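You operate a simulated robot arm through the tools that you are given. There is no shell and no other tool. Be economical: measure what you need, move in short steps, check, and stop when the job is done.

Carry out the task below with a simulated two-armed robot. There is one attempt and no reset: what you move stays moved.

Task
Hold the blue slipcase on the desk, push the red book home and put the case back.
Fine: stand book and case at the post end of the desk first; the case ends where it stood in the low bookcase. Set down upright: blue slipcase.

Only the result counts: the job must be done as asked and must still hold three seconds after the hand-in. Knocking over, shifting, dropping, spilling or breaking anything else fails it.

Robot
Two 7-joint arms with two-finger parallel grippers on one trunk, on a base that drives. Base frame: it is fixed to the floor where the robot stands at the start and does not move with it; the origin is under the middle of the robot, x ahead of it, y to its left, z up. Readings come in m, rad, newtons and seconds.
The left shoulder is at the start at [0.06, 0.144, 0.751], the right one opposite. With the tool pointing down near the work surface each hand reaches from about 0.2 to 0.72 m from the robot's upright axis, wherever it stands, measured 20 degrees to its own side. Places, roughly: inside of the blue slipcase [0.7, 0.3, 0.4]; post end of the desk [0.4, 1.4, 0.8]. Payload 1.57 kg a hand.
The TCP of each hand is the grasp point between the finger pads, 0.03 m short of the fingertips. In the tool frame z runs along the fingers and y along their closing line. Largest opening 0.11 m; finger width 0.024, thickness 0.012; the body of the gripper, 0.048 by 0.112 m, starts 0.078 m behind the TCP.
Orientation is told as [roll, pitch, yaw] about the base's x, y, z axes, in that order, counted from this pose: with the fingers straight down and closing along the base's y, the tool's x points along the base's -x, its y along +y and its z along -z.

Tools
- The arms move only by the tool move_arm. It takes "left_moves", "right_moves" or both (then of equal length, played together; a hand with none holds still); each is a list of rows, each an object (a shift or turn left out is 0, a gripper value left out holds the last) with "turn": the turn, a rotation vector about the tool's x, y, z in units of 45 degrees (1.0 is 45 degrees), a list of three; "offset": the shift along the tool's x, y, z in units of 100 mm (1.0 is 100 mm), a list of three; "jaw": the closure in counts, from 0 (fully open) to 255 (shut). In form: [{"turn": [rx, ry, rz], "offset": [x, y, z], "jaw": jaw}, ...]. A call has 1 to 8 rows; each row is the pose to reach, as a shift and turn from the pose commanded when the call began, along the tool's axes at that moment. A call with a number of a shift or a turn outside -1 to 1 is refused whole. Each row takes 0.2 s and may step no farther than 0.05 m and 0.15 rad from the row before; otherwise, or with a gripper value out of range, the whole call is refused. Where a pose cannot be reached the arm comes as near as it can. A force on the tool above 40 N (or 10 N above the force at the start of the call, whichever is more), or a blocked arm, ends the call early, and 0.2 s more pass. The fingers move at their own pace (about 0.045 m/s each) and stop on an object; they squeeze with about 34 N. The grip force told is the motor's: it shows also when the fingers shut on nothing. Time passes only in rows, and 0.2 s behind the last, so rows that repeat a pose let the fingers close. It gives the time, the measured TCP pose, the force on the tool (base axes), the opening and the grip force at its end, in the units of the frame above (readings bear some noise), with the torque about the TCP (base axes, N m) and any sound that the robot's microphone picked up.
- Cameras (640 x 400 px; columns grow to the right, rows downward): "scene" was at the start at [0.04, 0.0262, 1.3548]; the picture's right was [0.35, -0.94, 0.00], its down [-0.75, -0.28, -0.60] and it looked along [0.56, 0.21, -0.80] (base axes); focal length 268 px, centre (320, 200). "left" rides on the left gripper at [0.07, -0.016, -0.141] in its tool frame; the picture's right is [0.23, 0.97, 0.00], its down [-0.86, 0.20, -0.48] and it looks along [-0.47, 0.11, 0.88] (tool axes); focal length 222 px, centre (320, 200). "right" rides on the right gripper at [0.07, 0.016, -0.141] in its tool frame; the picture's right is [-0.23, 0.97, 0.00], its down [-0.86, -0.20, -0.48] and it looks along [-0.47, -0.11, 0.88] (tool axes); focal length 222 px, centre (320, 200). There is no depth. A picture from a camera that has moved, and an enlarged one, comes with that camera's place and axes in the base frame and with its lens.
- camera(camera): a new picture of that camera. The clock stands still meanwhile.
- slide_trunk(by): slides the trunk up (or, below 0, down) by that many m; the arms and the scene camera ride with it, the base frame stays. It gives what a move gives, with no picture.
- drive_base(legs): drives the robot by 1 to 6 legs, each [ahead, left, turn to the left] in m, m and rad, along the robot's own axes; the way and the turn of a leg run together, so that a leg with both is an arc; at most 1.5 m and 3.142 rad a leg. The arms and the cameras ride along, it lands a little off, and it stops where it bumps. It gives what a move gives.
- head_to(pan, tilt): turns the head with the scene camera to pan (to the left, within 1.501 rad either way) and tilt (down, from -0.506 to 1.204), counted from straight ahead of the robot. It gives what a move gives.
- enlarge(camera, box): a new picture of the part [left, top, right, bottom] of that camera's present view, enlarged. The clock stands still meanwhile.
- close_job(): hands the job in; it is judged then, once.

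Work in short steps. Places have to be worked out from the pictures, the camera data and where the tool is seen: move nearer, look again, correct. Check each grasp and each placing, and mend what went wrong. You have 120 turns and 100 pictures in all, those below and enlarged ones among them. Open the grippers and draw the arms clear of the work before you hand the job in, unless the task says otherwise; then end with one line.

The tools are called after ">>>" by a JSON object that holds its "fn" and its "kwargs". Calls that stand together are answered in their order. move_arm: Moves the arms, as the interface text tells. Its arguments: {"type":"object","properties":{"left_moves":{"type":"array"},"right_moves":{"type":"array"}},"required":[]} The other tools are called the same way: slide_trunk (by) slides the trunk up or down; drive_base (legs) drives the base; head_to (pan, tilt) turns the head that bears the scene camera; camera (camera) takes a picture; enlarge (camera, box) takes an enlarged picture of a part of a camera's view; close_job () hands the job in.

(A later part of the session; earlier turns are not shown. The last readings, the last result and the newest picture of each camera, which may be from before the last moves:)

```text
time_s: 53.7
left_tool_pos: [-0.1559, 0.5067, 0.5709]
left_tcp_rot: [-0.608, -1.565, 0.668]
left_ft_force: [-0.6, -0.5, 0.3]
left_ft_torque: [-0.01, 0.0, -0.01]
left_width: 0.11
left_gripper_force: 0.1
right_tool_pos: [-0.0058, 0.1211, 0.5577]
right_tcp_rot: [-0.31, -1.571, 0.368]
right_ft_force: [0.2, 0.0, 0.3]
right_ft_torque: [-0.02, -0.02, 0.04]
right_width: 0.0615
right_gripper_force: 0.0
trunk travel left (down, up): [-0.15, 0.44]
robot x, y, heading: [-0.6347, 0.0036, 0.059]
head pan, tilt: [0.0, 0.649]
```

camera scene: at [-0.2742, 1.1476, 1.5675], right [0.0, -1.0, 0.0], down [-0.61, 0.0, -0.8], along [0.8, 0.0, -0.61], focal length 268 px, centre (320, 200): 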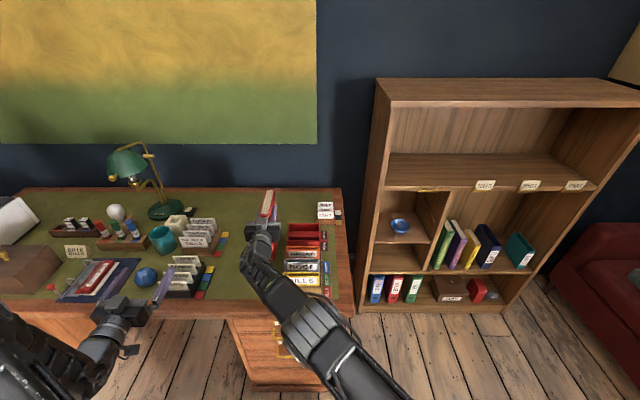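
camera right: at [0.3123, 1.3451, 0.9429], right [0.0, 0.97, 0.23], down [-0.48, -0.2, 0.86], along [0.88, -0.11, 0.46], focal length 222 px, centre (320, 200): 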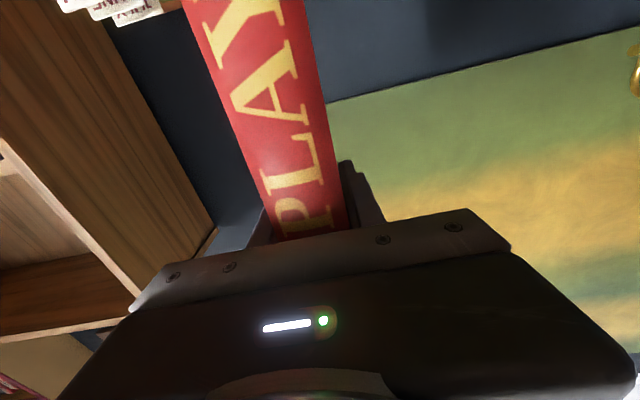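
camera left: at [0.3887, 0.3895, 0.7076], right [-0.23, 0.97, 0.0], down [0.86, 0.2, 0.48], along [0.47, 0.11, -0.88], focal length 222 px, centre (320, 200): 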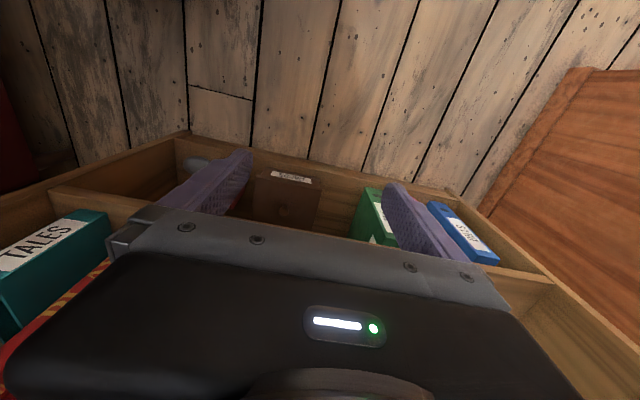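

I tuck the right hand further and start moving the left toward the case's line, then straighten and drive nearer.

>>> {"fn": "move_arm", "kwargs": {"right_moves": [{"offset": [0, -0.25, -0.2]}, {"offset": [0, -0.5, -0.4]}, {"offset": [0, -0.75, -0.6]}, {"offset": [0, -1.0, -0.8]}], "left_moves": [{"offset": [0.07, -0.25, 0.25]}, {"offset": [0.15, -0.5, 0.5]}, {"offset": [0.22, -0.75, 0.75]}, {"offset": [0.3, -0.95, 1.0]}]}}

>>> {"fn": "drive_base", "kwargs": {"legs": [[0.38, 0, -0.059]]}}

>>> {"fn": "camera", "kwargs": {"camera": "left"}}

>>> {"fn": "camera", "kwargs": {"camera": "scene"}}

```text
time_s: 54.7
left_tool_pos: [-0.0444, 0.4217, 0.5422]
left_tcp_rot: [-0.454, -1.558, 0.514]
left_ft_force: [-1.0, 0.3, -0.2]
left_ft_torque: [-0.01, 0.04, 0.01]
left_width: 0.11
left_gripper_force: 0.0
left hand out of reach, approached as far as the arm can: row 1, 2, 3, 4
right_tool_pos: [-0.0598, 0.0303, 0.5811]
right_tcp_rot: [-0.405, -1.557, 0.459]
right_ft_force: [0.2, 0.0, -0.6]
right_ft_torque: [0.0, 0.01, -0.03]
right_width: 0.0615
right_gripper_force: 0.0
right hand out of reach, approached as far as the arm can: row 3, 4
trunk travel left (down, up): [-0.15, 0.44]
robot x, y, heading: [-0.6366, -0.0032, 0.064]
head pan, tilt: [0.0, 0.649]
```

```text
time_s: 57.1
left_tool_pos: [0.368, 0.3888, 0.5417]
left_tcp_rot: [-0.481, -1.557, 0.468]
left_ft_force: [0.7, -0.5, -0.7]
left_ft_torque: [-0.02, 0.02, -0.01]
left_width: 0.1102
left_gripper_force: 0.0
right_tool_pos: [0.3259, 0.001, 0.5821]
right_tcp_rot: [-0.4, -1.556, 0.386]
right_ft_force: [-0.2, 0.0, 0.8]
right_ft_torque: [0.01, -0.02, 0.0]
right_width: 0.0616
right_gripper_force: 0.1
trunk travel left (down, up): [-0.15, 0.44]
robot x, y, heading: [-0.248, 0.0145, -0.007]
head pan, tilt: [0.0, 0.649]
```

```text
70 pictures are left
camera left: at [0.2254, 0.375, 0.4747], right [0.01, 0.97, -0.23], down [-0.47, 0.21, 0.86], along [0.89, 0.1, 0.45], focal length 222 px, centre (320, 200)
```

left: 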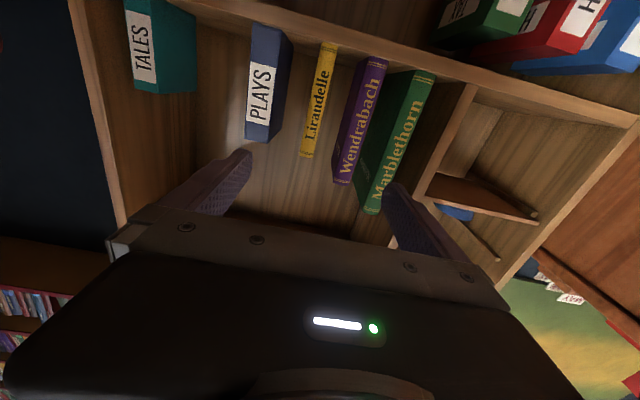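

```text
69 pictures are left
camera scene: at [-0.1917, 0.0128, 1.1775], right [-0.01, -1.0, 0.0], down [-0.6, 0.01, -0.8], along [0.8, -0.01, -0.6], focal length 268 px, centre (320, 200)
```

scene: 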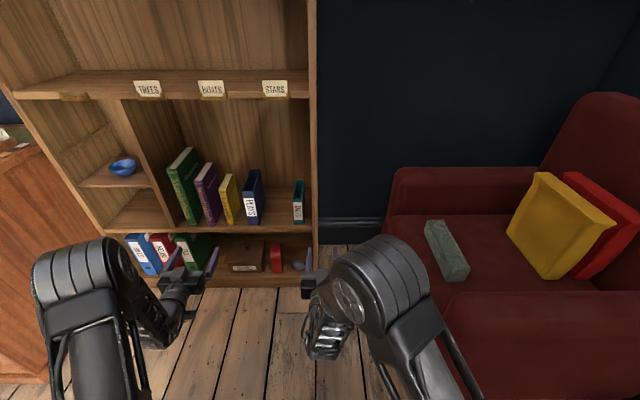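

Left hand at (0.368, 0.389). I shift it right 100 mm and forward 80 mm, closing the jaw to ~75 mm.

>>> {"fn": "move_arm", "kwargs": {"left_moves": [{"offset": [0, -0.25, 0.2], "jaw": 80}, {"offset": [0, -0.5, 0.4]}, {"offset": [0, -0.75, 0.6]}, {"offset": [0, -1.0, 0.8]}]}}

>>> {"fn": "camera", "kwargs": {"camera": "left"}}

```text
time_s: 58.1
left_tool_pos: [0.4471, 0.3053, 0.5447]
left_tcp_rot: [-0.633, -1.552, 0.604]
left_ft_force: [-0.2, -0.7, -0.2]
left_ft_torque: [0.03, 0.0, -0.01]
left_width: 0.0754
left_gripper_force: 0.0
left hand out of reach, approached as far as the arm can: row 4
right_tool_pos: [0.326, 0.0012, 0.581]
right_tcp_rot: [-0.397, -1.558, 0.385]
right_ft_force: [-0.1, 0.1, 1.1]
right_ft_torque: [-0.02, -0.02, 0.0]
right_width: 0.0617
right_gripper_force: 0.1
trunk travel left (down, up): [-0.15, 0.44]
robot x, y, heading: [-0.2482, 0.0147, -0.007]
head pan, tilt: [0.0, 0.649]
```

```text
68 pictures are left
camera left: at [0.3036, 0.2931, 0.478], right [0.02, 0.97, -0.24], down [-0.46, 0.22, 0.86], along [0.89, 0.09, 0.45], focal length 222 px, centre (320, 200)
```

left: 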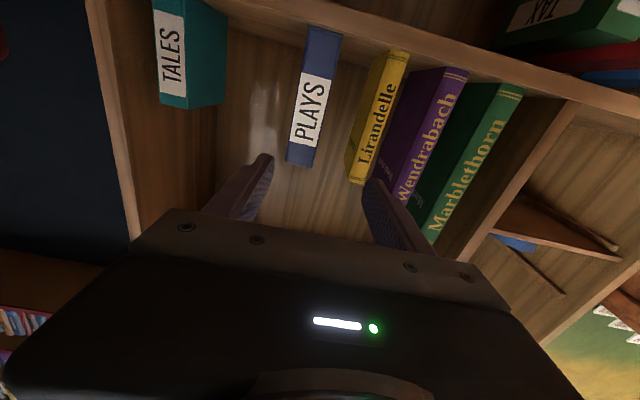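

Slightly orientation-limited near the body; extending forward should free it. I advance with a small orientation fix.

>>> {"fn": "move_arm", "kwargs": {"left_moves": [{"offset": [0, 0, 0.3]}, {"turn": [-0.037, -0.024, 0], "offset": [0.05, -0.12, 0.6]}, {"turn": [-0.037, -0.024, 0], "offset": [0.05, -0.22, 0.8]}]}}

>>> {"fn": "camera", "kwargs": {"camera": "left"}}

```text
time_s: 58.9
left_tool_pos: [0.5272, 0.3157, 0.541]
left_tcp_rot: [-1.73, -1.555, 1.713]
left_ft_force: [-0.3, 0.4, 0.3]
left_ft_torque: [0.01, 0.02, -0.04]
left_width: 0.0754
left_gripper_force: 0.0
left hand out of reach, approached as far as the arm can: row 1, 2, 3
right_tool_pos: [0.3257, 0.0008, 0.5817]
right_tcp_rot: [-0.404, -1.557, 0.39]
right_ft_force: [-1.1, -0.1, -0.6]
right_ft_torque: [0.02, 0.03, 0.01]
right_width: 0.0617
right_gripper_force: 0.2
trunk travel left (down, up): [-0.15, 0.44]
robot x, y, heading: [-0.2467, 0.0128, -0.008]
head pan, tilt: [0.0, 0.649]
```

```text
67 pictures are left
camera left: at [0.3861, 0.2998, 0.472], right [0.02, 0.97, -0.24], down [-0.48, 0.22, 0.85], along [0.88, 0.1, 0.47], focal length 222 px, centre (320, 200)
```

left: 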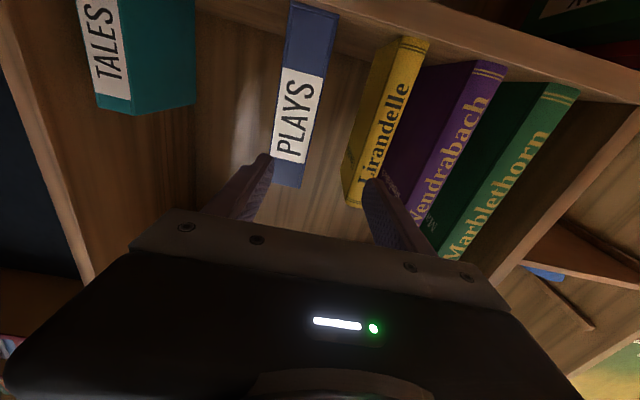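

The left is limited inward, so I use the base: shift right ~35 mm to align with the case centre y≈0.282.

>>> {"fn": "drive_base", "kwargs": {"legs": [[0, -0.04, 0.008]]}}

>>> {"fn": "camera", "kwargs": {"camera": "left"}}

```text
time_s: 59.8
left_tool_pos: [0.5243, 0.281, 0.5405]
left_tcp_rot: [-1.717, -1.557, 1.71]
left_ft_force: [-0.1, 0.0, -0.2]
left_ft_torque: [0.02, -0.01, -0.02]
left_width: 0.0754
left_gripper_force: 0.1
right_tool_pos: [0.3252, -0.036, 0.5814]
right_tcp_rot: [-0.402, -1.556, 0.395]
right_ft_force: [0.4, -0.5, 0.1]
right_ft_torque: [-0.01, 0.03, -0.01]
right_width: 0.0616
right_gripper_force: 0.1
trunk travel left (down, up): [-0.15, 0.44]
robot x, y, heading: [-0.2477, -0.0296, 0.0]
head pan, tilt: [0.0, 0.649]
```

```text
66 pictures are left
camera left: at [0.3831, 0.2652, 0.4719], right [0.01, 0.97, -0.24], down [-0.48, 0.22, 0.85], along [0.88, 0.11, 0.47], focal length 222 px, centre (320, 200)
```

left: 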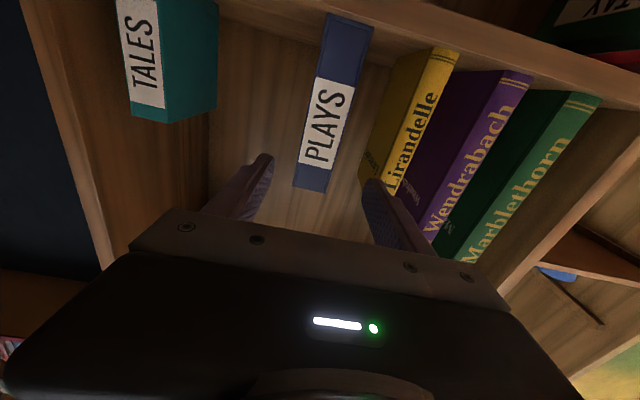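

Centred well. I drive the base forward 85 mm, leaving the fingertips just at the case front, and recheck.

>>> {"fn": "drive_base", "kwargs": {"legs": [[0.085, 0, 0]]}}

>>> {"fn": "camera", "kwargs": {"camera": "left"}}

```text
time_s: 60.9
left_tool_pos: [0.6104, 0.2794, 0.5416]
left_tcp_rot: [-1.727, -1.558, 1.718]
left_ft_force: [0.6, -0.4, 0.1]
left_ft_torque: [-0.05, 0.02, -0.03]
left_width: 0.0755
left_gripper_force: 0.1
right_tool_pos: [0.4112, -0.0357, 0.5824]
right_tcp_rot: [-0.401, -1.557, 0.397]
right_ft_force: [0.3, 0.1, 0.1]
right_ft_torque: [0.02, -0.02, -0.02]
right_width: 0.0615
right_gripper_force: 0.0
trunk travel left (down, up): [-0.15, 0.44]
robot x, y, heading: [-0.1656, -0.0275, 0.0]
head pan, tilt: [0.0, 0.649]
```

```text
65 pictures are left
camera left: at [0.4687, 0.2652, 0.472], right [0.01, 0.97, -0.24], down [-0.48, 0.22, 0.85], along [0.88, 0.11, 0.47], focal length 222 px, centre (320, 200)
```

left: 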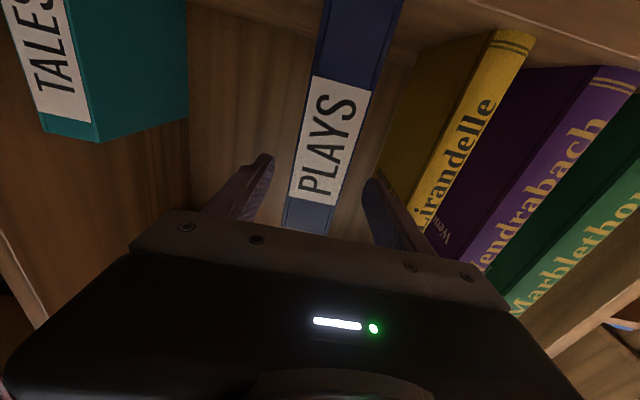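

Still centred with ample margin. I drive the last 85 mm with the base so the arm's posture doesn't change.

>>> {"fn": "drive_base", "kwargs": {"legs": [[0.085, 0.0, 0]]}}

>>> {"fn": "camera", "kwargs": {"camera": "left"}}

```text
time_s: 62.0
left_tool_pos: [0.694, 0.2822, 0.5416]
left_tcp_rot: [-1.724, -1.557, 1.718]
left_ft_force: [0.1, 0.2, 0.2]
left_ft_torque: [0.0, 0.04, 0.0]
left_width: 0.0752
left_gripper_force: 0.0
right_tool_pos: [0.4964, -0.0358, 0.5825]
right_tcp_rot: [-0.4, -1.556, 0.396]
right_ft_force: [-0.1, 0.7, 0.3]
right_ft_torque: [0.01, -0.02, 0.0]
right_width: 0.0617
right_gripper_force: 0.1
trunk travel left (down, up): [-0.15, 0.44]
robot x, y, heading: [-0.0757, -0.0262, 0.004]
head pan, tilt: [0.0, 0.649]
```

```text
64 pictures are left
camera left: at [0.5534, 0.2658, 0.472], right [0.01, 0.97, -0.24], down [-0.48, 0.22, 0.85], along [0.88, 0.11, 0.47], focal length 222 px, centre (320, 200)
```

left: 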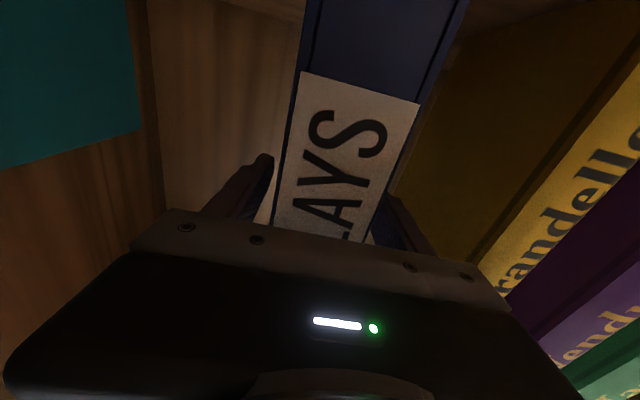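

In position (TCP 0.694, 0.282, 0.542) around the case. I close and record the pose before lifting.

>>> {"fn": "move_arm", "kwargs": {"left_moves": [{"jaw": 255}, {}, {}, {}]}}

>>> {"fn": "move_arm", "kwargs": {"left_moves": [{"offset": [-0.12, 0, 0]}, {"offset": [-0.25, 0, 0]}]}}

>>> {"fn": "camera", "kwargs": {"camera": "scene"}}

```text
time_s: 63.0
left_tool_pos: [0.6946, 0.2806, 0.5405]
left_tcp_rot: [-1.753, -1.555, 1.744]
left_ft_force: [0.3, -0.8, 0.4]
left_ft_torque: [-0.08, -0.06, -0.05]
left_width: 0.0437
left_gripper_force: 33.0
right_tool_pos: [0.4971, -0.0341, 0.5818]
right_tcp_rot: [-0.393, -1.557, 0.392]
right_ft_force: [-0.5, 0.8, 1.2]
right_ft_torque: [-0.02, -0.02, -0.02]
right_width: 0.0617
right_gripper_force: 0.0
trunk travel left (down, up): [-0.15, 0.44]
robot x, y, heading: [-0.0763, -0.0264, -0.001]
head pan, tilt: [0.0, 0.649]
```

```text
time_s: 63.5
left_tool_pos: [0.6958, 0.2825, 0.5646]
left_tcp_rot: [-1.639, -1.556, 1.633]
left_ft_force: [0.3, -0.3, -3.0]
left_ft_torque: [-0.01, 0.04, 0.01]
left_width: 0.0436
left_gripper_force: 34.1
right_tool_pos: [0.4963, -0.0347, 0.581]
right_tcp_rot: [-0.401, -1.556, 0.396]
right_ft_force: [-0.3, -0.3, -0.7]
right_ft_torque: [-0.03, -0.03, -0.02]
right_width: 0.0618
right_gripper_force: 0.1
trunk travel left (down, up): [-0.15, 0.44]
robot x, y, heading: [-0.0822, -0.027, 0.005]
head pan, tilt: [0.0, 0.649]
```

```text
63 pictures are left
camera scene: at [-0.0209, -0.0267, 1.1775], right [0.0, -1.0, 0.0], down [-0.6, 0.0, -0.8], along [0.8, 0.0, -0.6], focal length 268 px, centre (320, 200)
```

scene: 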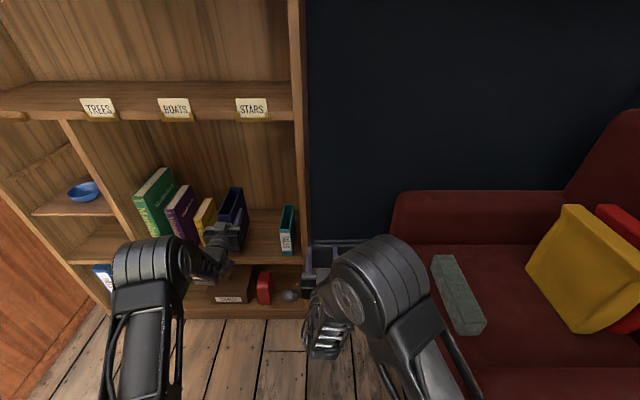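

The case is held (≈0.3 kg) at grip width 44 mm; its home TCP pose is (0.694, 0.281, 0.5405). I back out, raise the trunk, lift the right hand, and drive to the desk.

>>> {"fn": "drive_base", "kwargs": {"legs": [[-0.45, 0, 0]]}}

>>> {"fn": "slide_trunk", "kwargs": {"by": 0.39}}

>>> {"fn": "move_arm", "kwargs": {"right_moves": [{"offset": [-0.25, 0, 0]}, {"offset": [-0.5, 0, 0]}, {"offset": [-0.75, 0, 0]}, {"offset": [-1.0, 0, 0]}]}}

>>> {"fn": "drive_base", "kwargs": {"legs": [[-0.2, 0, 0], [0, 1.13, 0]]}}

```text
time_s: 66.3
left_tool_pos: [0.2337, 0.2855, 0.5648]
left_tcp_rot: [-1.695, -1.556, 1.691]
left_ft_force: [0.0, 1.1, -1.4]
left_ft_torque: [0.02, 0.06, 0.01]
left_width: 0.0438
left_gripper_force: 33.6
right_tool_pos: [0.0358, -0.0332, 0.5807]
right_tcp_rot: [-0.396, -1.556, 0.398]
right_ft_force: [-0.1, -0.9, -0.2]
right_ft_torque: [-0.01, -0.01, 0.01]
right_width: 0.0616
right_gripper_force: 0.0
trunk travel left (down, up): [-0.15, 0.44]
robot x, y, heading: [-0.5381, -0.0279, 0.006]
head pan, tilt: [0.0, 0.649]
```

```text
time_s: 70.1
left_tool_pos: [0.2346, 0.2858, 0.9551]
left_tcp_rot: [-1.684, -1.556, 1.683]
left_ft_force: [-0.9, 0.8, -1.9]
left_ft_torque: [0.04, 0.04, 0.0]
left_width: 0.0439
left_gripper_force: 33.9
right_tool_pos: [0.0349, -0.0333, 0.9715]
right_tcp_rot: [-0.397, -1.556, 0.4]
right_ft_force: [-0.4, 0.1, -0.4]
right_ft_torque: [-0.03, -0.02, -0.02]
right_width: 0.0619
right_gripper_force: 0.1
trunk travel left (down, up): [-0.54, 0.05]
robot x, y, heading: [-0.5434, -0.0265, 0.007]
head pan, tilt: [0.0, 0.649]
```

```text
time_s: 71.1
left_tool_pos: [0.2329, 0.2849, 0.9557]
left_tcp_rot: [-1.71, -1.557, 1.706]
left_ft_force: [-0.6, 0.3, -2.5]
left_ft_torque: [0.0, 0.04, -0.04]
left_width: 0.044
left_gripper_force: 33.4
right_tool_pos: [0.035, -0.0323, 1.0723]
right_tcp_rot: [-0.396, -1.556, 0.398]
right_ft_force: [0.0, 0.3, 0.0]
right_ft_torque: [0.04, 0.0, 0.01]
right_width: 0.0617
right_gripper_force: 0.1
trunk travel left (down, up): [-0.54, 0.05]
robot x, y, heading: [-0.5372, -0.0294, 0.005]
head pan, tilt: [0.0, 0.649]
```

```text
time_s: 78.2
left_tool_pos: [0.0268, 1.4547, 0.9559]
left_tcp_rot: [-1.691, -1.556, 1.69]
left_ft_force: [-0.5, 0.8, -1.5]
left_ft_torque: [-0.02, 0.03, -0.01]
left_width: 0.0439
left_gripper_force: 34.4
right_tool_pos: [-0.1712, 1.1362, 1.0722]
right_tcp_rot: [-0.409, -1.556, 0.416]
right_ft_force: [-0.3, 0.0, -0.6]
right_ft_torque: [0.02, 0.0, -0.02]
right_width: 0.062
right_gripper_force: 0.2
trunk travel left (down, up): [-0.54, 0.05]
robot x, y, heading: [-0.749, 1.1365, 0.01]
head pan, tilt: [0.0, 0.649]
```

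Case arrived in front of the desk at y 1.455. I drive forward 0.39 m with a 25 mm right shift so it hangs at (0.415, 1.43) left of the book.

>>> {"fn": "drive_base", "kwargs": {"legs": [[0.39, -0.03, -0.01]]}}

>>> {"fn": "camera", "kwargs": {"camera": "scene"}}

>>> {"fn": "enlarge", "kwargs": {"camera": "scene", "box": [140, 170, 350, 310]}}

```text
time_s: 80.6
left_tool_pos: [0.4171, 1.4226, 0.955]
left_tcp_rot: [-1.633, -1.558, 1.631]
left_ft_force: [0.2, 0.5, -2.2]
left_ft_torque: [0.0, 0.0, 0.01]
left_width: 0.0439
left_gripper_force: 33.6
right_tool_pos: [0.2199, 1.1053, 1.0724]
right_tcp_rot: [-0.374, -1.556, 0.373]
right_ft_force: [0.4, 0.0, -0.7]
right_ft_torque: [0.01, -0.01, 0.03]
right_width: 0.0618
right_gripper_force: 0.0
trunk travel left (down, up): [-0.54, 0.05]
robot x, y, heading: [-0.3567, 1.109, 0.008]
head pan, tilt: [0.0, 0.649]
```

```text
62 pictures are left
camera scene: at [-0.2977, 1.1101, 1.5674], right [0.0, -1.0, 0.0], down [-0.61, 0.0, -0.8], along [0.8, 0.0, -0.61], focal length 268 px, centre (320, 200)
```

scene: 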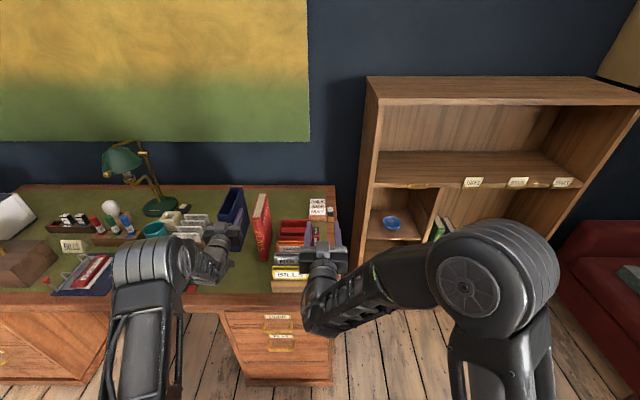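

```text
2.86 times, centred on (245, 240) of scene
camera zoom: at [-0.2977, 1.1101, 1.5674], right [0.0, -1.0, 0.0], down [-0.61, 0.0, -0.8], along [0.8, 0.0, -0.61], focal length 766 px, centre (534, 86)
```

zoom: 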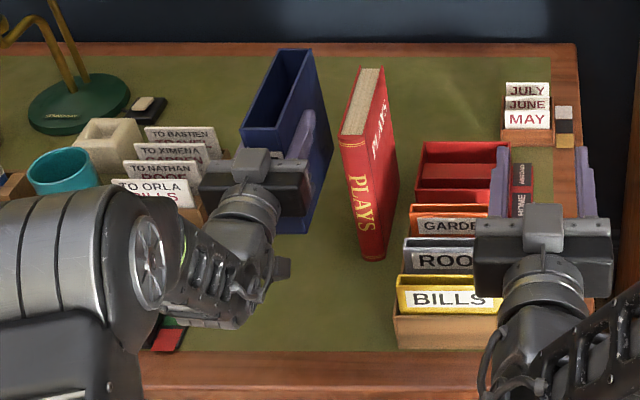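

Clear path. Contact should come at TCP z≈0.871; I lower to just above, then settle.

>>> {"fn": "move_arm", "kwargs": {"left_moves": [{"offset": [0.2, 0, 0]}, {"offset": [0.4, 0, 0]}, {"offset": [0.6, 0, 0]}, {"offset": [0.75, 0, 0]}, {"offset": [0.8, 0, 0]}, {"offset": [0.85, 0, 0]}]}}

>>> {"fn": "enlarge", "kwargs": {"camera": "scene", "box": [140, 170, 350, 310]}}

```text
time_s: 82.0
left_tool_pos: [0.4161, 1.4221, 0.8707]
left_tcp_rot: [-1.783, -1.555, 1.774]
left_ft_force: [0.3, 0.5, 0.9]
left_ft_torque: [0.08, 0.01, -0.06]
left_width: 0.0438
left_gripper_force: 34.3
right_tool_pos: [0.2186, 1.1057, 1.0729]
right_tcp_rot: [-0.393, -1.557, 0.393]
right_ft_force: [0.4, -0.4, 0.5]
right_ft_torque: [-0.01, -0.01, 0.0]
right_width: 0.0617
right_gripper_force: 0.0
trunk travel left (down, up): [-0.54, 0.05]
robot x, y, heading: [-0.3606, 1.1102, 0.006]
head pan, tilt: [0.0, 0.649]
```

```text
2.86 times, centred on (245, 240) of scene
camera zoom: at [-0.2991, 1.11, 1.5676], right [0.0, -1.0, 0.0], down [-0.6, 0.0, -0.8], along [0.8, 0.0, -0.6], focal length 766 px, centre (534, 86)
```

zoom: 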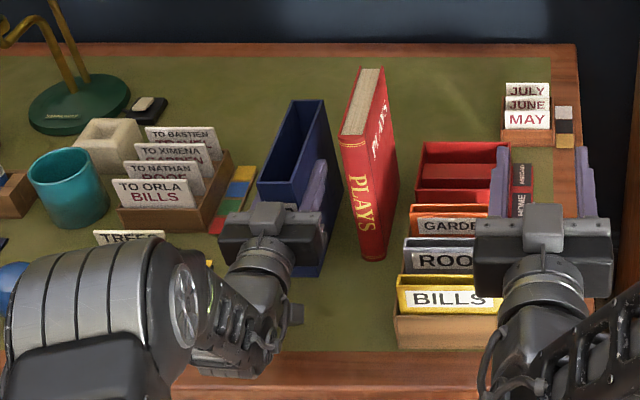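

The case stands on the desk. For two-handed work it should be nearer the desk edge: I lift it 12 mm, back the base 85 mm, and set it down again.

>>> {"fn": "move_arm", "kwargs": {"left_moves": [{"offset": [-0.08, 0, 0]}, {"offset": [-0.15, 0, 0]}]}}

>>> {"fn": "drive_base", "kwargs": {"legs": [[-0.085, 0, 0]]}}

>>> {"fn": "move_arm", "kwargs": {"left_moves": [{"offset": [0.08, 0, 0]}, {"offset": [0.12, 0, 0]}, {"offset": [0.155, 0, 0]}]}}

```text
time_s: 82.6
left_tool_pos: [0.4156, 1.421, 0.8848]
left_tcp_rot: [-1.608, -1.555, 1.599]
left_ft_force: [-0.1, -1.0, -1.2]
left_ft_torque: [-0.02, 0.03, -0.03]
left_width: 0.0435
left_gripper_force: 33.7
right_tool_pos: [0.2195, 1.1046, 1.0718]
right_tcp_rot: [-0.39, -1.558, 0.391]
right_ft_force: [0.4, 0.4, -0.4]
right_ft_torque: [-0.03, 0.01, 0.02]
right_width: 0.0615
right_gripper_force: 0.0
trunk travel left (down, up): [-0.54, 0.05]
robot x, y, heading: [-0.3583, 1.1111, 0.002]
head pan, tilt: [0.0, 0.649]
```

```text
time_s: 83.7
left_tool_pos: [0.3299, 1.4206, 0.8859]
left_tcp_rot: [-1.717, -1.555, 1.709]
left_ft_force: [-0.1, 0.4, -1.2]
left_ft_torque: [0.03, 0.03, 0.01]
left_width: 0.0438
left_gripper_force: 34.2
right_tool_pos: [0.131, 1.1024, 1.0735]
right_tcp_rot: [-0.429, -1.559, 0.428]
right_ft_force: [-1.0, 0.1, 0.3]
right_ft_torque: [0.0, 0.02, 0.0]
right_width: 0.0617
right_gripper_force: 0.1
trunk travel left (down, up): [-0.54, 0.05]
robot x, y, heading: [-0.4424, 1.108, 0.005]
head pan, tilt: [0.0, 0.649]
```

```text
time_s: 84.5
left_tool_pos: [0.3309, 1.4199, 0.8708]
left_tcp_rot: [-1.89, -1.555, 1.876]
left_ft_force: [-0.2, -0.7, 6.0]
left_ft_torque: [0.19, 0.46, -0.02]
left_width: 0.0438
left_gripper_force: 34.0
right_tool_pos: [0.1307, 1.1044, 1.071]
right_tcp_rot: [-0.387, -1.557, 0.387]
right_ft_force: [0.8, 0.1, 0.6]
right_ft_torque: [0.05, -0.02, -0.02]
right_width: 0.0616
right_gripper_force: 0.0
trunk travel left (down, up): [-0.54, 0.05]
robot x, y, heading: [-0.446, 1.1109, 0.005]
head pan, tilt: [0.0, 0.649]
```

Case set at TCP x 0.331 (front ≈0.28). I release and back away 0.3 m to reconfigure the arms.

>>> {"fn": "move_arm", "kwargs": {"left_moves": [{"jaw": 90}, {}, {}]}}

>>> {"fn": "drive_base", "kwargs": {"legs": [[-0.3, 0, 0]]}}

>>> {"fn": "camera", "kwargs": {"camera": "scene"}}

```text
time_s: 85.3
left_tool_pos: [0.3291, 1.4204, 0.8686]
left_tcp_rot: [-1.64, -1.556, 1.626]
left_ft_force: [-0.7, -0.3, 0.3]
left_ft_torque: [0.03, 0.02, 0.01]
left_width: 0.0711
left_gripper_force: 0.1
right_tool_pos: [0.1317, 1.1031, 1.0731]
right_tcp_rot: [-0.391, -1.557, 0.389]
right_ft_force: [0.8, 0.9, -0.2]
right_ft_torque: [0.0, 0.01, 0.0]
right_width: 0.0618
right_gripper_force: 0.0
trunk travel left (down, up): [-0.54, 0.05]
robot x, y, heading: [-0.4422, 1.1108, 0.002]
head pan, tilt: [0.0, 0.649]
```

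```text
time_s: 87.3
left_tool_pos: [0.0364, 1.4171, 0.8703]
left_tcp_rot: [-1.694, -1.555, 1.681]
left_ft_force: [-0.8, 0.8, 0.2]
left_ft_torque: [-0.01, 0.01, 0.02]
left_width: 0.0713
left_gripper_force: 0.1
right_tool_pos: [-0.1626, 1.1017, 1.0734]
right_tcp_rot: [-0.412, -1.556, 0.409]
right_ft_force: [-0.1, 1.2, 0.3]
right_ft_torque: [-0.01, 0.03, -0.03]
right_width: 0.0618
right_gripper_force: 0.1
trunk travel left (down, up): [-0.54, 0.05]
robot x, y, heading: [-0.736, 1.109, -0.002]
head pan, tilt: [0.0, 0.649]
```

```text
59 pictures are left
camera scene: at [-0.6802, 1.1091, 1.5676], right [0.0, -1.0, 0.0], down [-0.6, 0.0, -0.8], along [0.8, 0.0, -0.6], focal length 268 px, centre (320, 200)
```

scene: 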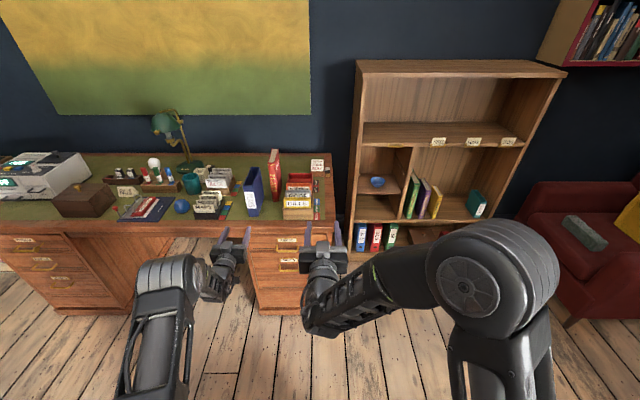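

Both items stand. I rotate the left tool to 45° pitch (raising it) and the right tool most of the way to pointing down.

>>> {"fn": "move_arm", "kwargs": {"left_moves": [{"turn": [0, 0.17, 0], "offset": [-0.15, 0, -0.1]}, {"turn": [0, 0.34, 0], "offset": [-0.3, 0, -0.2]}, {"turn": [0, 0.5, 0], "offset": [-0.45, 0, -0.35]}, {"turn": [0, 0.67, 0], "offset": [-0.6, 0, -0.5]}, {"turn": [0, 0.84, 0], "offset": [-0.8, 0, -0.65]}, {"turn": [0, 1.0, 0], "offset": [-1.0, 0, -0.8]}], "right_moves": [{"turn": [0, 0.13, 0]}, {"turn": [0, 0.27, 0]}, {"turn": [0, 0.4, 0]}, {"turn": [0, 0.53, 0]}, {"turn": [0, 0.67, 0]}, {"turn": [0, 0.8, 0]}]}}

>>> {"fn": "move_arm", "kwargs": {"right_moves": [{"turn": [0, 0.14, 0]}, {"turn": [0, 0.28, 0]}, {"turn": [0, 0.42, 0]}, {"turn": [0, 0.56, 0]}, {"turn": [0, 0.7, 0]}]}}

```text
time_s: 88.7
left_tool_pos: [-0.0398, 1.4135, 0.9444]
left_tcp_rot: [-0.042, -0.817, 0.019]
left_ft_force: [-0.2, -0.3, 0.1]
left_ft_torque: [0.04, 0.0, 0.05]
left_width: 0.0712
left_gripper_force: 0.1
left hand out of reach, approached as far as the arm can: row 6
right_tool_pos: [-0.1631, 1.103, 1.0718]
right_tcp_rot: [-0.009, -0.928, 0.004]
right_ft_force: [-1.2, -0.5, -0.2]
right_ft_torque: [-0.02, -0.01, 0.0]
right_width: 0.0618
right_gripper_force: 0.0
trunk travel left (down, up): [-0.54, 0.05]
robot x, y, heading: [-0.7312, 1.1068, 0.001]
head pan, tilt: [0.0, 0.649]
```

```text
time_s: 89.9
left_tool_pos: [-0.0376, 1.413, 0.9455]
left_tcp_rot: [-0.046, -0.815, 0.015]
left_ft_force: [0.3, -0.4, -0.5]
left_ft_torque: [0.03, 0.01, 0.01]
left_width: 0.0712
left_gripper_force: 0.0
right_tool_pos: [-0.1605, 1.1012, 1.07]
right_tcp_rot: [-0.006, -0.377, -0.002]
right_ft_force: [-0.3, 0.1, -0.3]
right_ft_torque: [0.0, -0.01, -0.02]
right_width: 0.0615
right_gripper_force: 0.1
trunk travel left (down, up): [-0.54, 0.05]
robot x, y, heading: [-0.7356, 1.1082, -0.003]
head pan, tilt: [0.0, 0.649]
```

I bring the left hand inward and up, then shift the base left to y≈1.40 facing the work spot.

>>> {"fn": "move_arm", "kwargs": {"left_moves": [{"offset": [0.08, -0.25, -0.24]}, {"offset": [0.16, -0.5, -0.48]}, {"offset": [0.24, -0.75, -0.72]}, {"offset": [0.31, -1.0, -0.96]}]}}

>>> {"fn": "drive_base", "kwargs": {"legs": [[0.15, 0.27, 0]]}}

>>> {"fn": "camera", "kwargs": {"camera": "scene"}}

```text
time_s: 90.9
left_tool_pos: [-0.1291, 1.3117, 0.9921]
left_tcp_rot: [-0.023, -0.787, 0.004]
left_ft_force: [0.0, -1.0, -0.3]
left_ft_torque: [0.0, -0.01, 0.01]
left_width: 0.0714
left_gripper_force: 0.0
right_tool_pos: [-0.1604, 1.1013, 1.0727]
right_tcp_rot: [-0.006, -0.382, -0.002]
right_ft_force: [-0.2, 0.1, 0.2]
right_ft_torque: [0.04, 0.01, 0.02]
right_width: 0.0616
right_gripper_force: 0.1
trunk travel left (down, up): [-0.54, 0.05]
robot x, y, heading: [-0.7377, 1.1072, -0.001]
head pan, tilt: [0.0, 0.649]
```

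```text
time_s: 93.0
left_tool_pos: [0.0151, 1.585, 0.9917]
left_tcp_rot: [-0.024, -0.785, 0.007]
left_ft_force: [-0.3, 0.6, 0.3]
left_ft_torque: [-0.02, 0.01, 0.0]
left_width: 0.0707
left_gripper_force: 0.1
right_tool_pos: [-0.0146, 1.3763, 1.0703]
right_tcp_rot: [-0.008, -0.38, 0.005]
right_ft_force: [0.2, 0.8, -0.5]
right_ft_torque: [-0.02, 0.02, -0.04]
right_width: 0.062
right_gripper_force: 0.1
trunk travel left (down, up): [-0.54, 0.05]
robot x, y, heading: [-0.5876, 1.3779, 0.005]
head pan, tilt: [0.0, 0.649]
```

```text
58 pictures are left
camera scene: at [-0.5322, 1.3795, 1.5675], right [0.01, -1.0, 0.0], down [-0.6, 0.0, -0.8], along [0.8, 0.0, -0.6], focal length 268 px, centre (320, 200)
```

scene: 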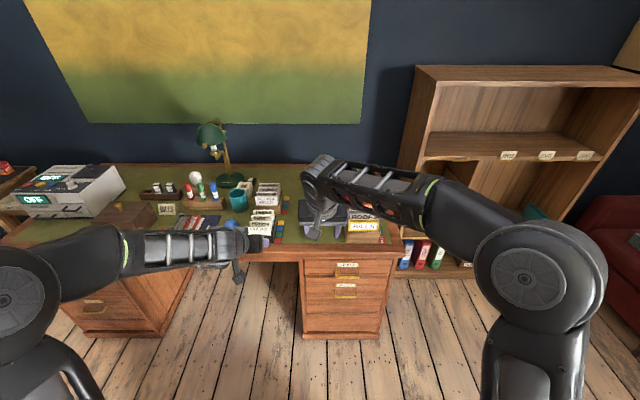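

View shows clear approach. I drive forward 0.34 m, both hands above all desk items, then look through the wrist cameras.

>>> {"fn": "drive_base", "kwargs": {"legs": [[0.34, 0.02, -0.005]]}}

>>> {"fn": "camera", "kwargs": {"camera": "right"}}

>>> {"fn": "camera", "kwargs": {"camera": "left"}}

>>> {"fn": "head_to", "kwargs": {"pan": 0.0, "tilt": 0.9}}

>>> {"fn": "camera", "kwargs": {"camera": "scene"}}

```text
time_s: 95.2
left_tool_pos: [0.3598, 1.5993, 0.9922]
left_tcp_rot: [-0.025, -0.784, -0.002]
left_ft_force: [0.1, 0.1, 1.0]
left_ft_torque: [-0.04, 0.01, -0.06]
left_width: 0.0709
left_gripper_force: 0.1
right_tool_pos: [0.3283, 1.3903, 1.0714]
right_tcp_rot: [-0.005, -0.379, -0.003]
right_ft_force: [0.6, -0.5, -0.4]
right_ft_torque: [0.03, 0.04, 0.02]
right_width: 0.0619
right_gripper_force: 0.0
trunk travel left (down, up): [-0.54, 0.05]
robot x, y, heading: [-0.2482, 1.3983, -0.004]
head pan, tilt: [0.0, 0.649]
```

```text
57 pictures are left
camera right: at [0.2116, 1.4065, 1.1759], right [0.22, 0.97, 0.08], down [0.62, -0.2, 0.76], along [0.76, -0.12, -0.64], focal length 222 px, centre (320, 200)
```

right: 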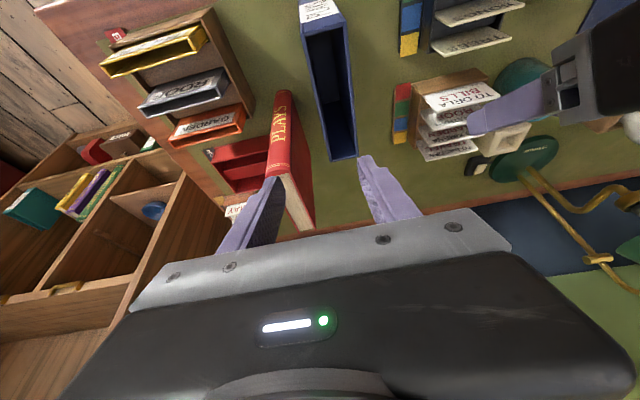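

```text
56 pictures are left
camera left: at [0.2104, 1.587, 1.0434], right [-0.14, 0.97, -0.18], down [0.27, 0.21, 0.94], along [0.95, 0.09, -0.29], focal length 222 px, centre (320, 200)
```

left: 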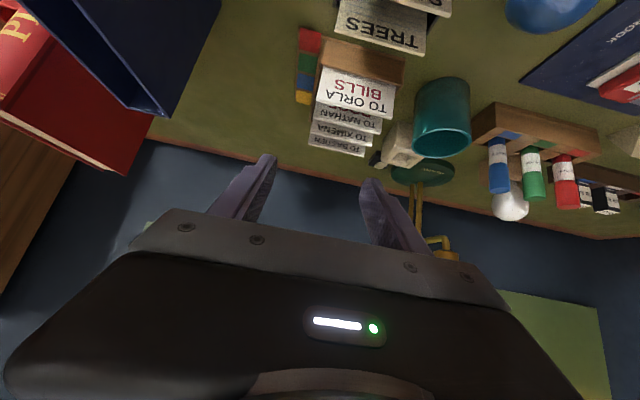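

```text
time_s: 96.0
left_tool_pos: [0.3596, 1.6003, 0.9936]
left_tcp_rot: [-0.023, -0.786, 0.0]
left_ft_force: [-0.5, -0.2, -0.1]
left_ft_torque: [0.02, 0.01, 0.0]
left_width: 0.0713
left_gripper_force: 0.2
right_tool_pos: [0.3265, 1.3907, 1.0715]
right_tcp_rot: [-0.005, -0.382, -0.004]
right_ft_force: [0.1, -1.0, -0.1]
right_ft_torque: [0.02, -0.02, 0.05]
right_width: 0.0618
right_gripper_force: 0.2
trunk travel left (down, up): [-0.54, 0.05]
robot x, y, heading: [-0.2451, 1.3974, -0.003]
head pan, tilt: [0.0, 0.901]
```

```text
55 pictures are left
camera scene: at [-0.2016, 1.3989, 1.5471], right [0.0, -1.0, 0.0], down [-0.78, 0.0, -0.62], along [0.62, 0.0, -0.78], focal length 268 px, centre (320, 200)
```

scene: 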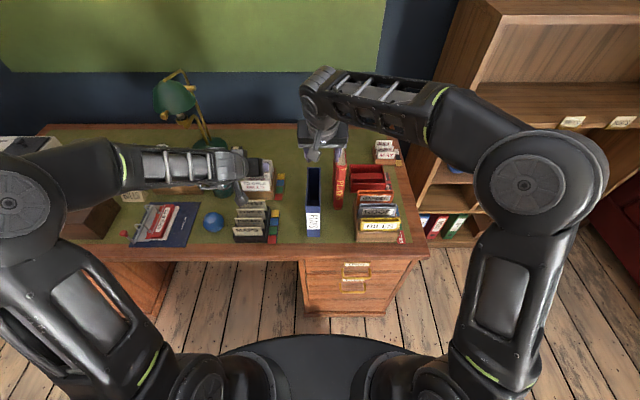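

Superb views: case opening and book are both visible. I move the right hand over the book (target ~(0.44, 1.331, 1.05)) and look.

>>> {"fn": "move_arm", "kwargs": {"right_moves": [{"offset": [-0.25, -0.15, 0.15]}, {"offset": [-0.5, -0.3, 0.3]}, {"offset": [-0.75, -0.45, 0.45]}, {"offset": [-0.99, -0.6, 0.6]}]}}

>>> {"fn": "camera", "kwargs": {"camera": "right"}}

>>> {"fn": "camera", "kwargs": {"camera": "scene"}}

```text
time_s: 97.0
left_tool_pos: [0.3602, 1.6001, 0.9922]
left_tcp_rot: [-0.022, -0.786, 0.0]
left_ft_force: [0.2, 0.3, -0.2]
left_ft_torque: [0.0, -0.01, -0.02]
left_width: 0.0714
left_gripper_force: 0.2
right_tool_pos: [0.442, 1.3301, 1.0512]
right_tcp_rot: [-0.004, -0.379, -0.003]
right_ft_force: [0.2, 0.2, -0.2]
right_ft_torque: [-0.04, 0.01, -0.04]
right_width: 0.0616
right_gripper_force: 0.1
trunk travel left (down, up): [-0.54, 0.05]
robot x, y, heading: [-0.2496, 1.4003, -0.006]
head pan, tilt: [0.0, 0.901]
```

```text
54 pictures are left
camera right: at [0.326, 1.3457, 1.1574], right [0.22, 0.97, 0.08], down [0.62, -0.2, 0.76], along [0.76, -0.12, -0.64], focal length 222 px, centre (320, 200)
```

right: 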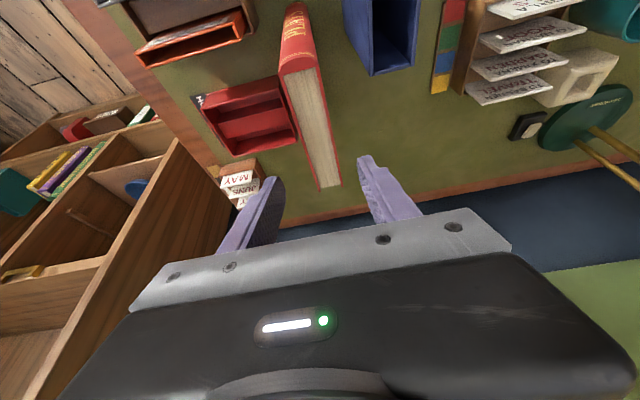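

```text
53 pictures are left
camera scene: at [-0.201, 1.3988, 1.547], right [0.0, -1.0, 0.0], down [-0.78, 0.0, -0.62], along [0.62, 0.0, -0.78], focal length 268 px, centre (320, 200)
```

scene: 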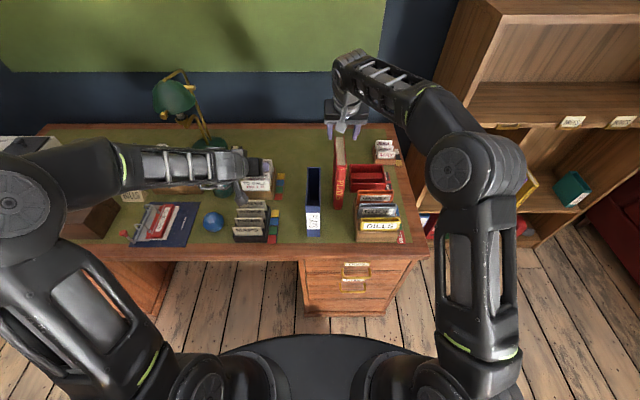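

Book top measured at x 0.39–0.53, y centre 1.328. I descend to TCP z≈0.948 around its top.

>>> {"fn": "move_arm", "kwargs": {"right_moves": [{"offset": [0.06, -0.02, 0.25]}, {"offset": [0.13, -0.02, 0.5]}, {"offset": [0.2, -0.02, 0.75]}, {"offset": [0.265, -0.02, 1.0]}]}}

>>> {"fn": "camera", "kwargs": {"camera": "right"}}

```text
time_s: 98.0
left_tool_pos: [0.3606, 1.6001, 0.9934]
left_tcp_rot: [-0.024, -0.788, 0.001]
left_ft_force: [0.6, -0.2, 0.1]
left_ft_torque: [0.0, 0.01, 0.03]
left_width: 0.0712
left_gripper_force: 0.2
right_tool_pos: [0.4541, 1.3258, 0.9502]
right_tcp_rot: [-0.008, -0.38, -0.003]
right_ft_force: [-0.8, 0.2, -0.7]
right_ft_torque: [0.0, 0.03, -0.01]
right_width: 0.0618
right_gripper_force: 0.0
trunk travel left (down, up): [-0.54, 0.05]
robot x, y, heading: [-0.2452, 1.3967, -0.004]
head pan, tilt: [0.0, 0.901]
```

```text
52 pictures are left
camera right: at [0.3368, 1.3421, 1.0551], right [0.22, 0.97, 0.08], down [0.62, -0.2, 0.76], along [0.76, -0.12, -0.64], focal length 222 px, centre (320, 200)
```

right: 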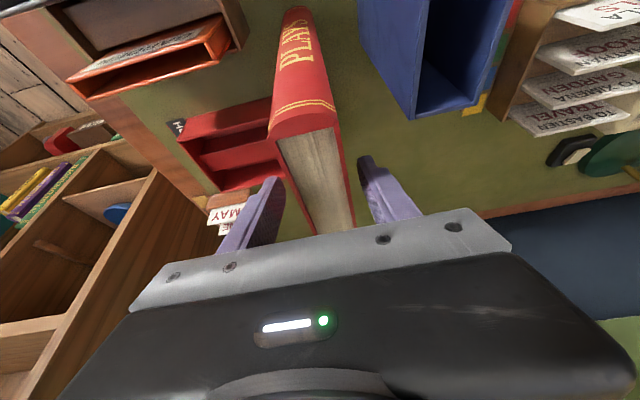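

The fingers straddle the book. I close and lift 100 mm.

>>> {"fn": "move_arm", "kwargs": {"right_moves": [{"jaw": 255}, {}, {}, {}, {"offset": [-0.09, 0, -0.23]}, {"offset": [-0.18, 0, -0.46]}, {"offset": [-0.27, 0, -0.7]}, {"offset": [-0.37, 0, -0.93]}]}}

>>> {"fn": "camera", "kwargs": {"camera": "scene"}}

```text
time_s: 99.8
left_tool_pos: [0.3602, 1.5997, 0.9921]
left_tcp_rot: [-0.023, -0.784, 0.0]
left_ft_force: [0.1, 0.4, -0.2]
left_ft_torque: [0.0, 0.0, 0.01]
left_width: 0.0711
left_gripper_force: 0.0
right_tool_pos: [0.4526, 1.3282, 1.0492]
right_tcp_rot: [-0.007, -0.379, -0.004]
right_ft_force: [0.2, 0.2, -5.8]
right_ft_torque: [-0.01, 0.02, 0.01]
right_width: 0.0321
right_gripper_force: 34.2
trunk travel left (down, up): [-0.54, 0.05]
robot x, y, heading: [-0.2452, 1.3989, -0.003]
head pan, tilt: [0.0, 0.901]
```

```text
51 pictures are left
camera scene: at [-0.2011, 1.399, 1.5469], right [0.0, -1.0, 0.0], down [-0.78, 0.0, -0.62], along [0.62, 0.0, -0.78], focal length 268 px, centre (320, 200)
```

scene: 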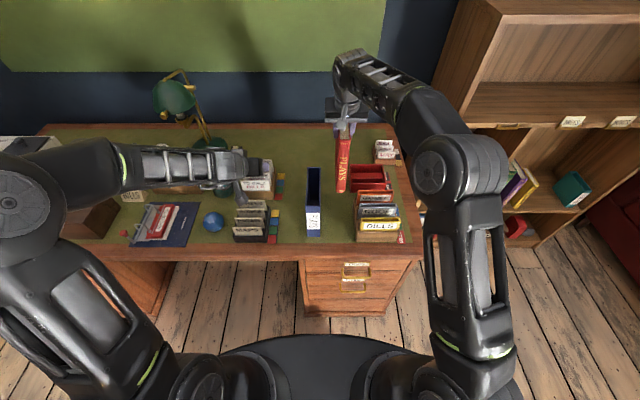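

Book is held square with zero torque. I lift it higher while bringing the left hand back and inward to grip the case from its front.

>>> {"fn": "move_arm", "kwargs": {"right_moves": [{"offset": [-0.1, 0, -0.25]}, {"offset": [-0.2, 0, -0.5]}, {"offset": [-0.3, 0, -0.75]}, {"offset": [-0.3, 0, -0.75]}], "left_moves": [{"offset": [0.25, 0, -0.25]}, {"offset": [0.5, -0.25, -0.5]}, {"offset": [0.7, -0.6, -0.7]}, {"offset": [0.85, -1.0, -0.85]}]}}

>>> {"fn": "move_arm", "kwargs": {"left_moves": [{"offset": [0.15, -0.25, 0.07]}, {"offset": [0.3, -0.5, 0.14]}, {"offset": [0.5, -0.8, 0.24]}]}}

>>> {"fn": "camera", "kwargs": {"camera": "left"}}

>>> {"fn": "camera", "kwargs": {"camera": "scene"}}

```text
time_s: 100.8
left_tool_pos: [0.2392, 1.5016, 0.9909]
left_tcp_rot: [-0.019, -0.788, 0.001]
left_ft_force: [-0.2, -1.2, -0.6]
left_ft_torque: [0.0, 0.04, -0.02]
left_width: 0.0712
left_gripper_force: 0.1
right_tool_pos: [0.4528, 1.3231, 1.1299]
right_tcp_rot: [-0.006, -0.378, -0.004]
right_ft_force: [0.2, -0.6, -6.5]
right_ft_torque: [0.0, 0.04, 0.01]
right_width: 0.032
right_gripper_force: 34.1
trunk travel left (down, up): [-0.54, 0.05]
robot x, y, heading: [-0.2482, 1.3992, -0.003]
head pan, tilt: [0.0, 0.901]
```

```text
time_s: 101.6
left_tool_pos: [0.2187, 1.4214, 0.9416]
left_tcp_rot: [-0.022, -0.785, -0.002]
left_ft_force: [-0.6, -0.2, 0.5]
left_ft_torque: [0.0, 0.03, 0.01]
left_width: 0.0712
left_gripper_force: 0.1
right_tool_pos: [0.4538, 1.3234, 1.1318]
right_tcp_rot: [-0.005, -0.379, -0.004]
right_ft_force: [-0.7, -1.4, -7.0]
right_ft_torque: [-0.02, 0.05, 0.05]
right_width: 0.0317
right_gripper_force: 33.5
trunk travel left (down, up): [-0.54, 0.05]
robot x, y, heading: [-0.246, 1.3955, -0.001]
head pan, tilt: [0.0, 0.901]
```

```text
50 pictures are left
camera left: at [0.0685, 1.4089, 0.9937], right [-0.14, 0.97, -0.18], down [0.27, 0.21, 0.94], along [0.95, 0.09, -0.29], focal length 222 px, centre (320, 200)
```

left: 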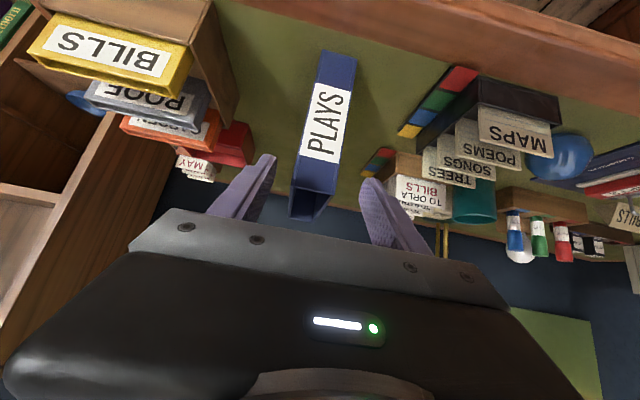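

```text
49 pictures are left
camera scene: at [-0.2004, 1.3978, 1.547], right [0.0, -1.0, 0.0], down [-0.78, 0.0, -0.62], along [0.62, 0.0, -0.78], focal length 268 px, centre (320, 200)
```

scene: 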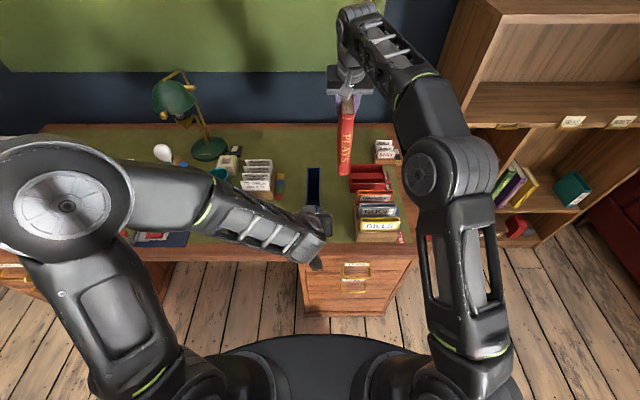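

Left hand is aligned with the case (centre y≈1.420). I advance along the tool direction, fixing a tiny roll.

>>> {"fn": "move_arm", "kwargs": {"left_moves": [{"turn": [-0.02, 0, 0.02], "offset": [0, -0.01, 0.25]}, {"turn": [-0.02, 0, 0.02], "offset": [0.02, -0.01, 0.5]}, {"turn": [-0.02, 0, 0.02], "offset": [0.05, -0.01, 0.75]}, {"turn": [-0.02, 0, 0.02], "offset": [0.07, -0.01, 1.0]}]}}

>>> {"fn": "move_arm", "kwargs": {"left_moves": [{"offset": [0, 0, 0.18]}, {"offset": [0, 0, 0.36]}]}}

>>> {"fn": "camera", "kwargs": {"camera": "left"}}

```text
time_s: 102.6
left_tool_pos: [0.2839, 1.4211, 0.8659]
left_tcp_rot: [0.006, -0.786, -0.022]
left_ft_force: [-0.1, 0.4, -0.1]
left_ft_torque: [-0.01, -0.01, -0.01]
left_width: 0.071
left_gripper_force: 0.1
right_tool_pos: [0.4535, 1.3253, 1.1313]
right_tcp_rot: [-0.003, -0.38, -0.003]
right_ft_force: [-0.6, -0.4, -6.3]
right_ft_torque: [0.04, 0.02, -0.02]
right_width: 0.032
right_gripper_force: 33.8
trunk travel left (down, up): [-0.54, 0.05]
robot x, y, heading: [-0.2479, 1.3998, -0.003]
head pan, tilt: [0.0, 0.901]
```

```text
time_s: 103.2
left_tool_pos: [0.3081, 1.4179, 0.8442]
left_tcp_rot: [0.005, -0.791, -0.024]
left_ft_force: [-6.0, 0.5, 16.6]
left_ft_torque: [0.23, 0.02, 0.12]
left_width: 0.0713
left_gripper_force: 0.0
right_tool_pos: [0.4504, 1.3243, 1.1323]
right_tcp_rot: [-0.005, -0.381, -0.004]
right_ft_force: [-0.1, 0.3, -6.8]
right_ft_torque: [0.0, 0.03, 0.0]
right_width: 0.0318
right_gripper_force: 34.1
trunk travel left (down, up): [-0.54, 0.05]
robot x, y, heading: [-0.2493, 1.398, -0.002]
head pan, tilt: [0.0, 0.901]
```

```text
48 pictures are left
camera left: at [0.1581, 1.4044, 0.8938], right [-0.14, 0.98, -0.16], down [0.26, 0.19, 0.95], along [0.95, 0.09, -0.28], focal length 222 px, centre (320, 200)
```

left: 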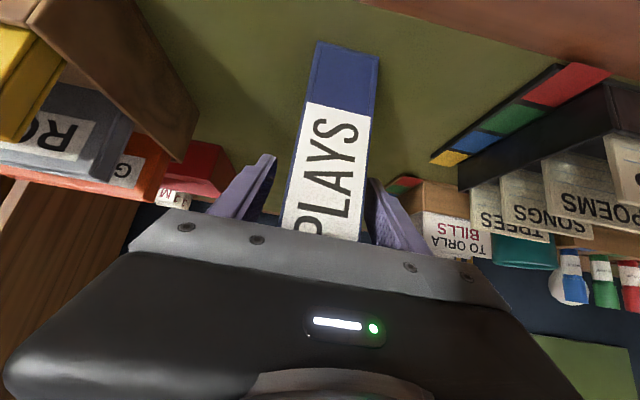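

Contact of 17 N: the palm met the case's top front edge. I back off 12 mm along the tool, then close on the case.

>>> {"fn": "move_arm", "kwargs": {"left_moves": [{"offset": [0, 0, -0.12]}, {"offset": [0, 0, -0.12]}]}}

>>> {"fn": "camera", "kwargs": {"camera": "right"}}

```text
time_s: 103.8
left_tool_pos: [0.302, 1.4189, 0.8487]
left_tcp_rot: [0.009, -0.786, -0.023]
left_ft_force: [0.8, 0.7, 0.9]
left_ft_torque: [0.02, 0.01, 0.02]
left_width: 0.0716
left_gripper_force: 0.1
right_tool_pos: [0.4534, 1.3253, 1.1312]
right_tcp_rot: [-0.006, -0.379, -0.003]
right_ft_force: [0.9, -0.3, -6.0]
right_ft_torque: [0.0, 0.05, 0.02]
right_width: 0.0318
right_gripper_force: 34.1
trunk travel left (down, up): [-0.54, 0.05]
robot x, y, heading: [-0.2436, 1.3968, -0.001]
head pan, tilt: [0.0, 0.901]
```

```text
47 pictures are left
camera right: at [0.3373, 1.3408, 1.236], right [0.22, 0.97, 0.08], down [0.62, -0.2, 0.76], along [0.76, -0.12, -0.64], focal length 222 px, centre (320, 200)
```

right: 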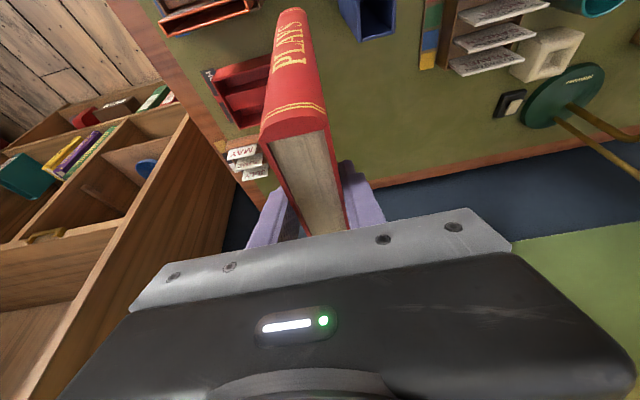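

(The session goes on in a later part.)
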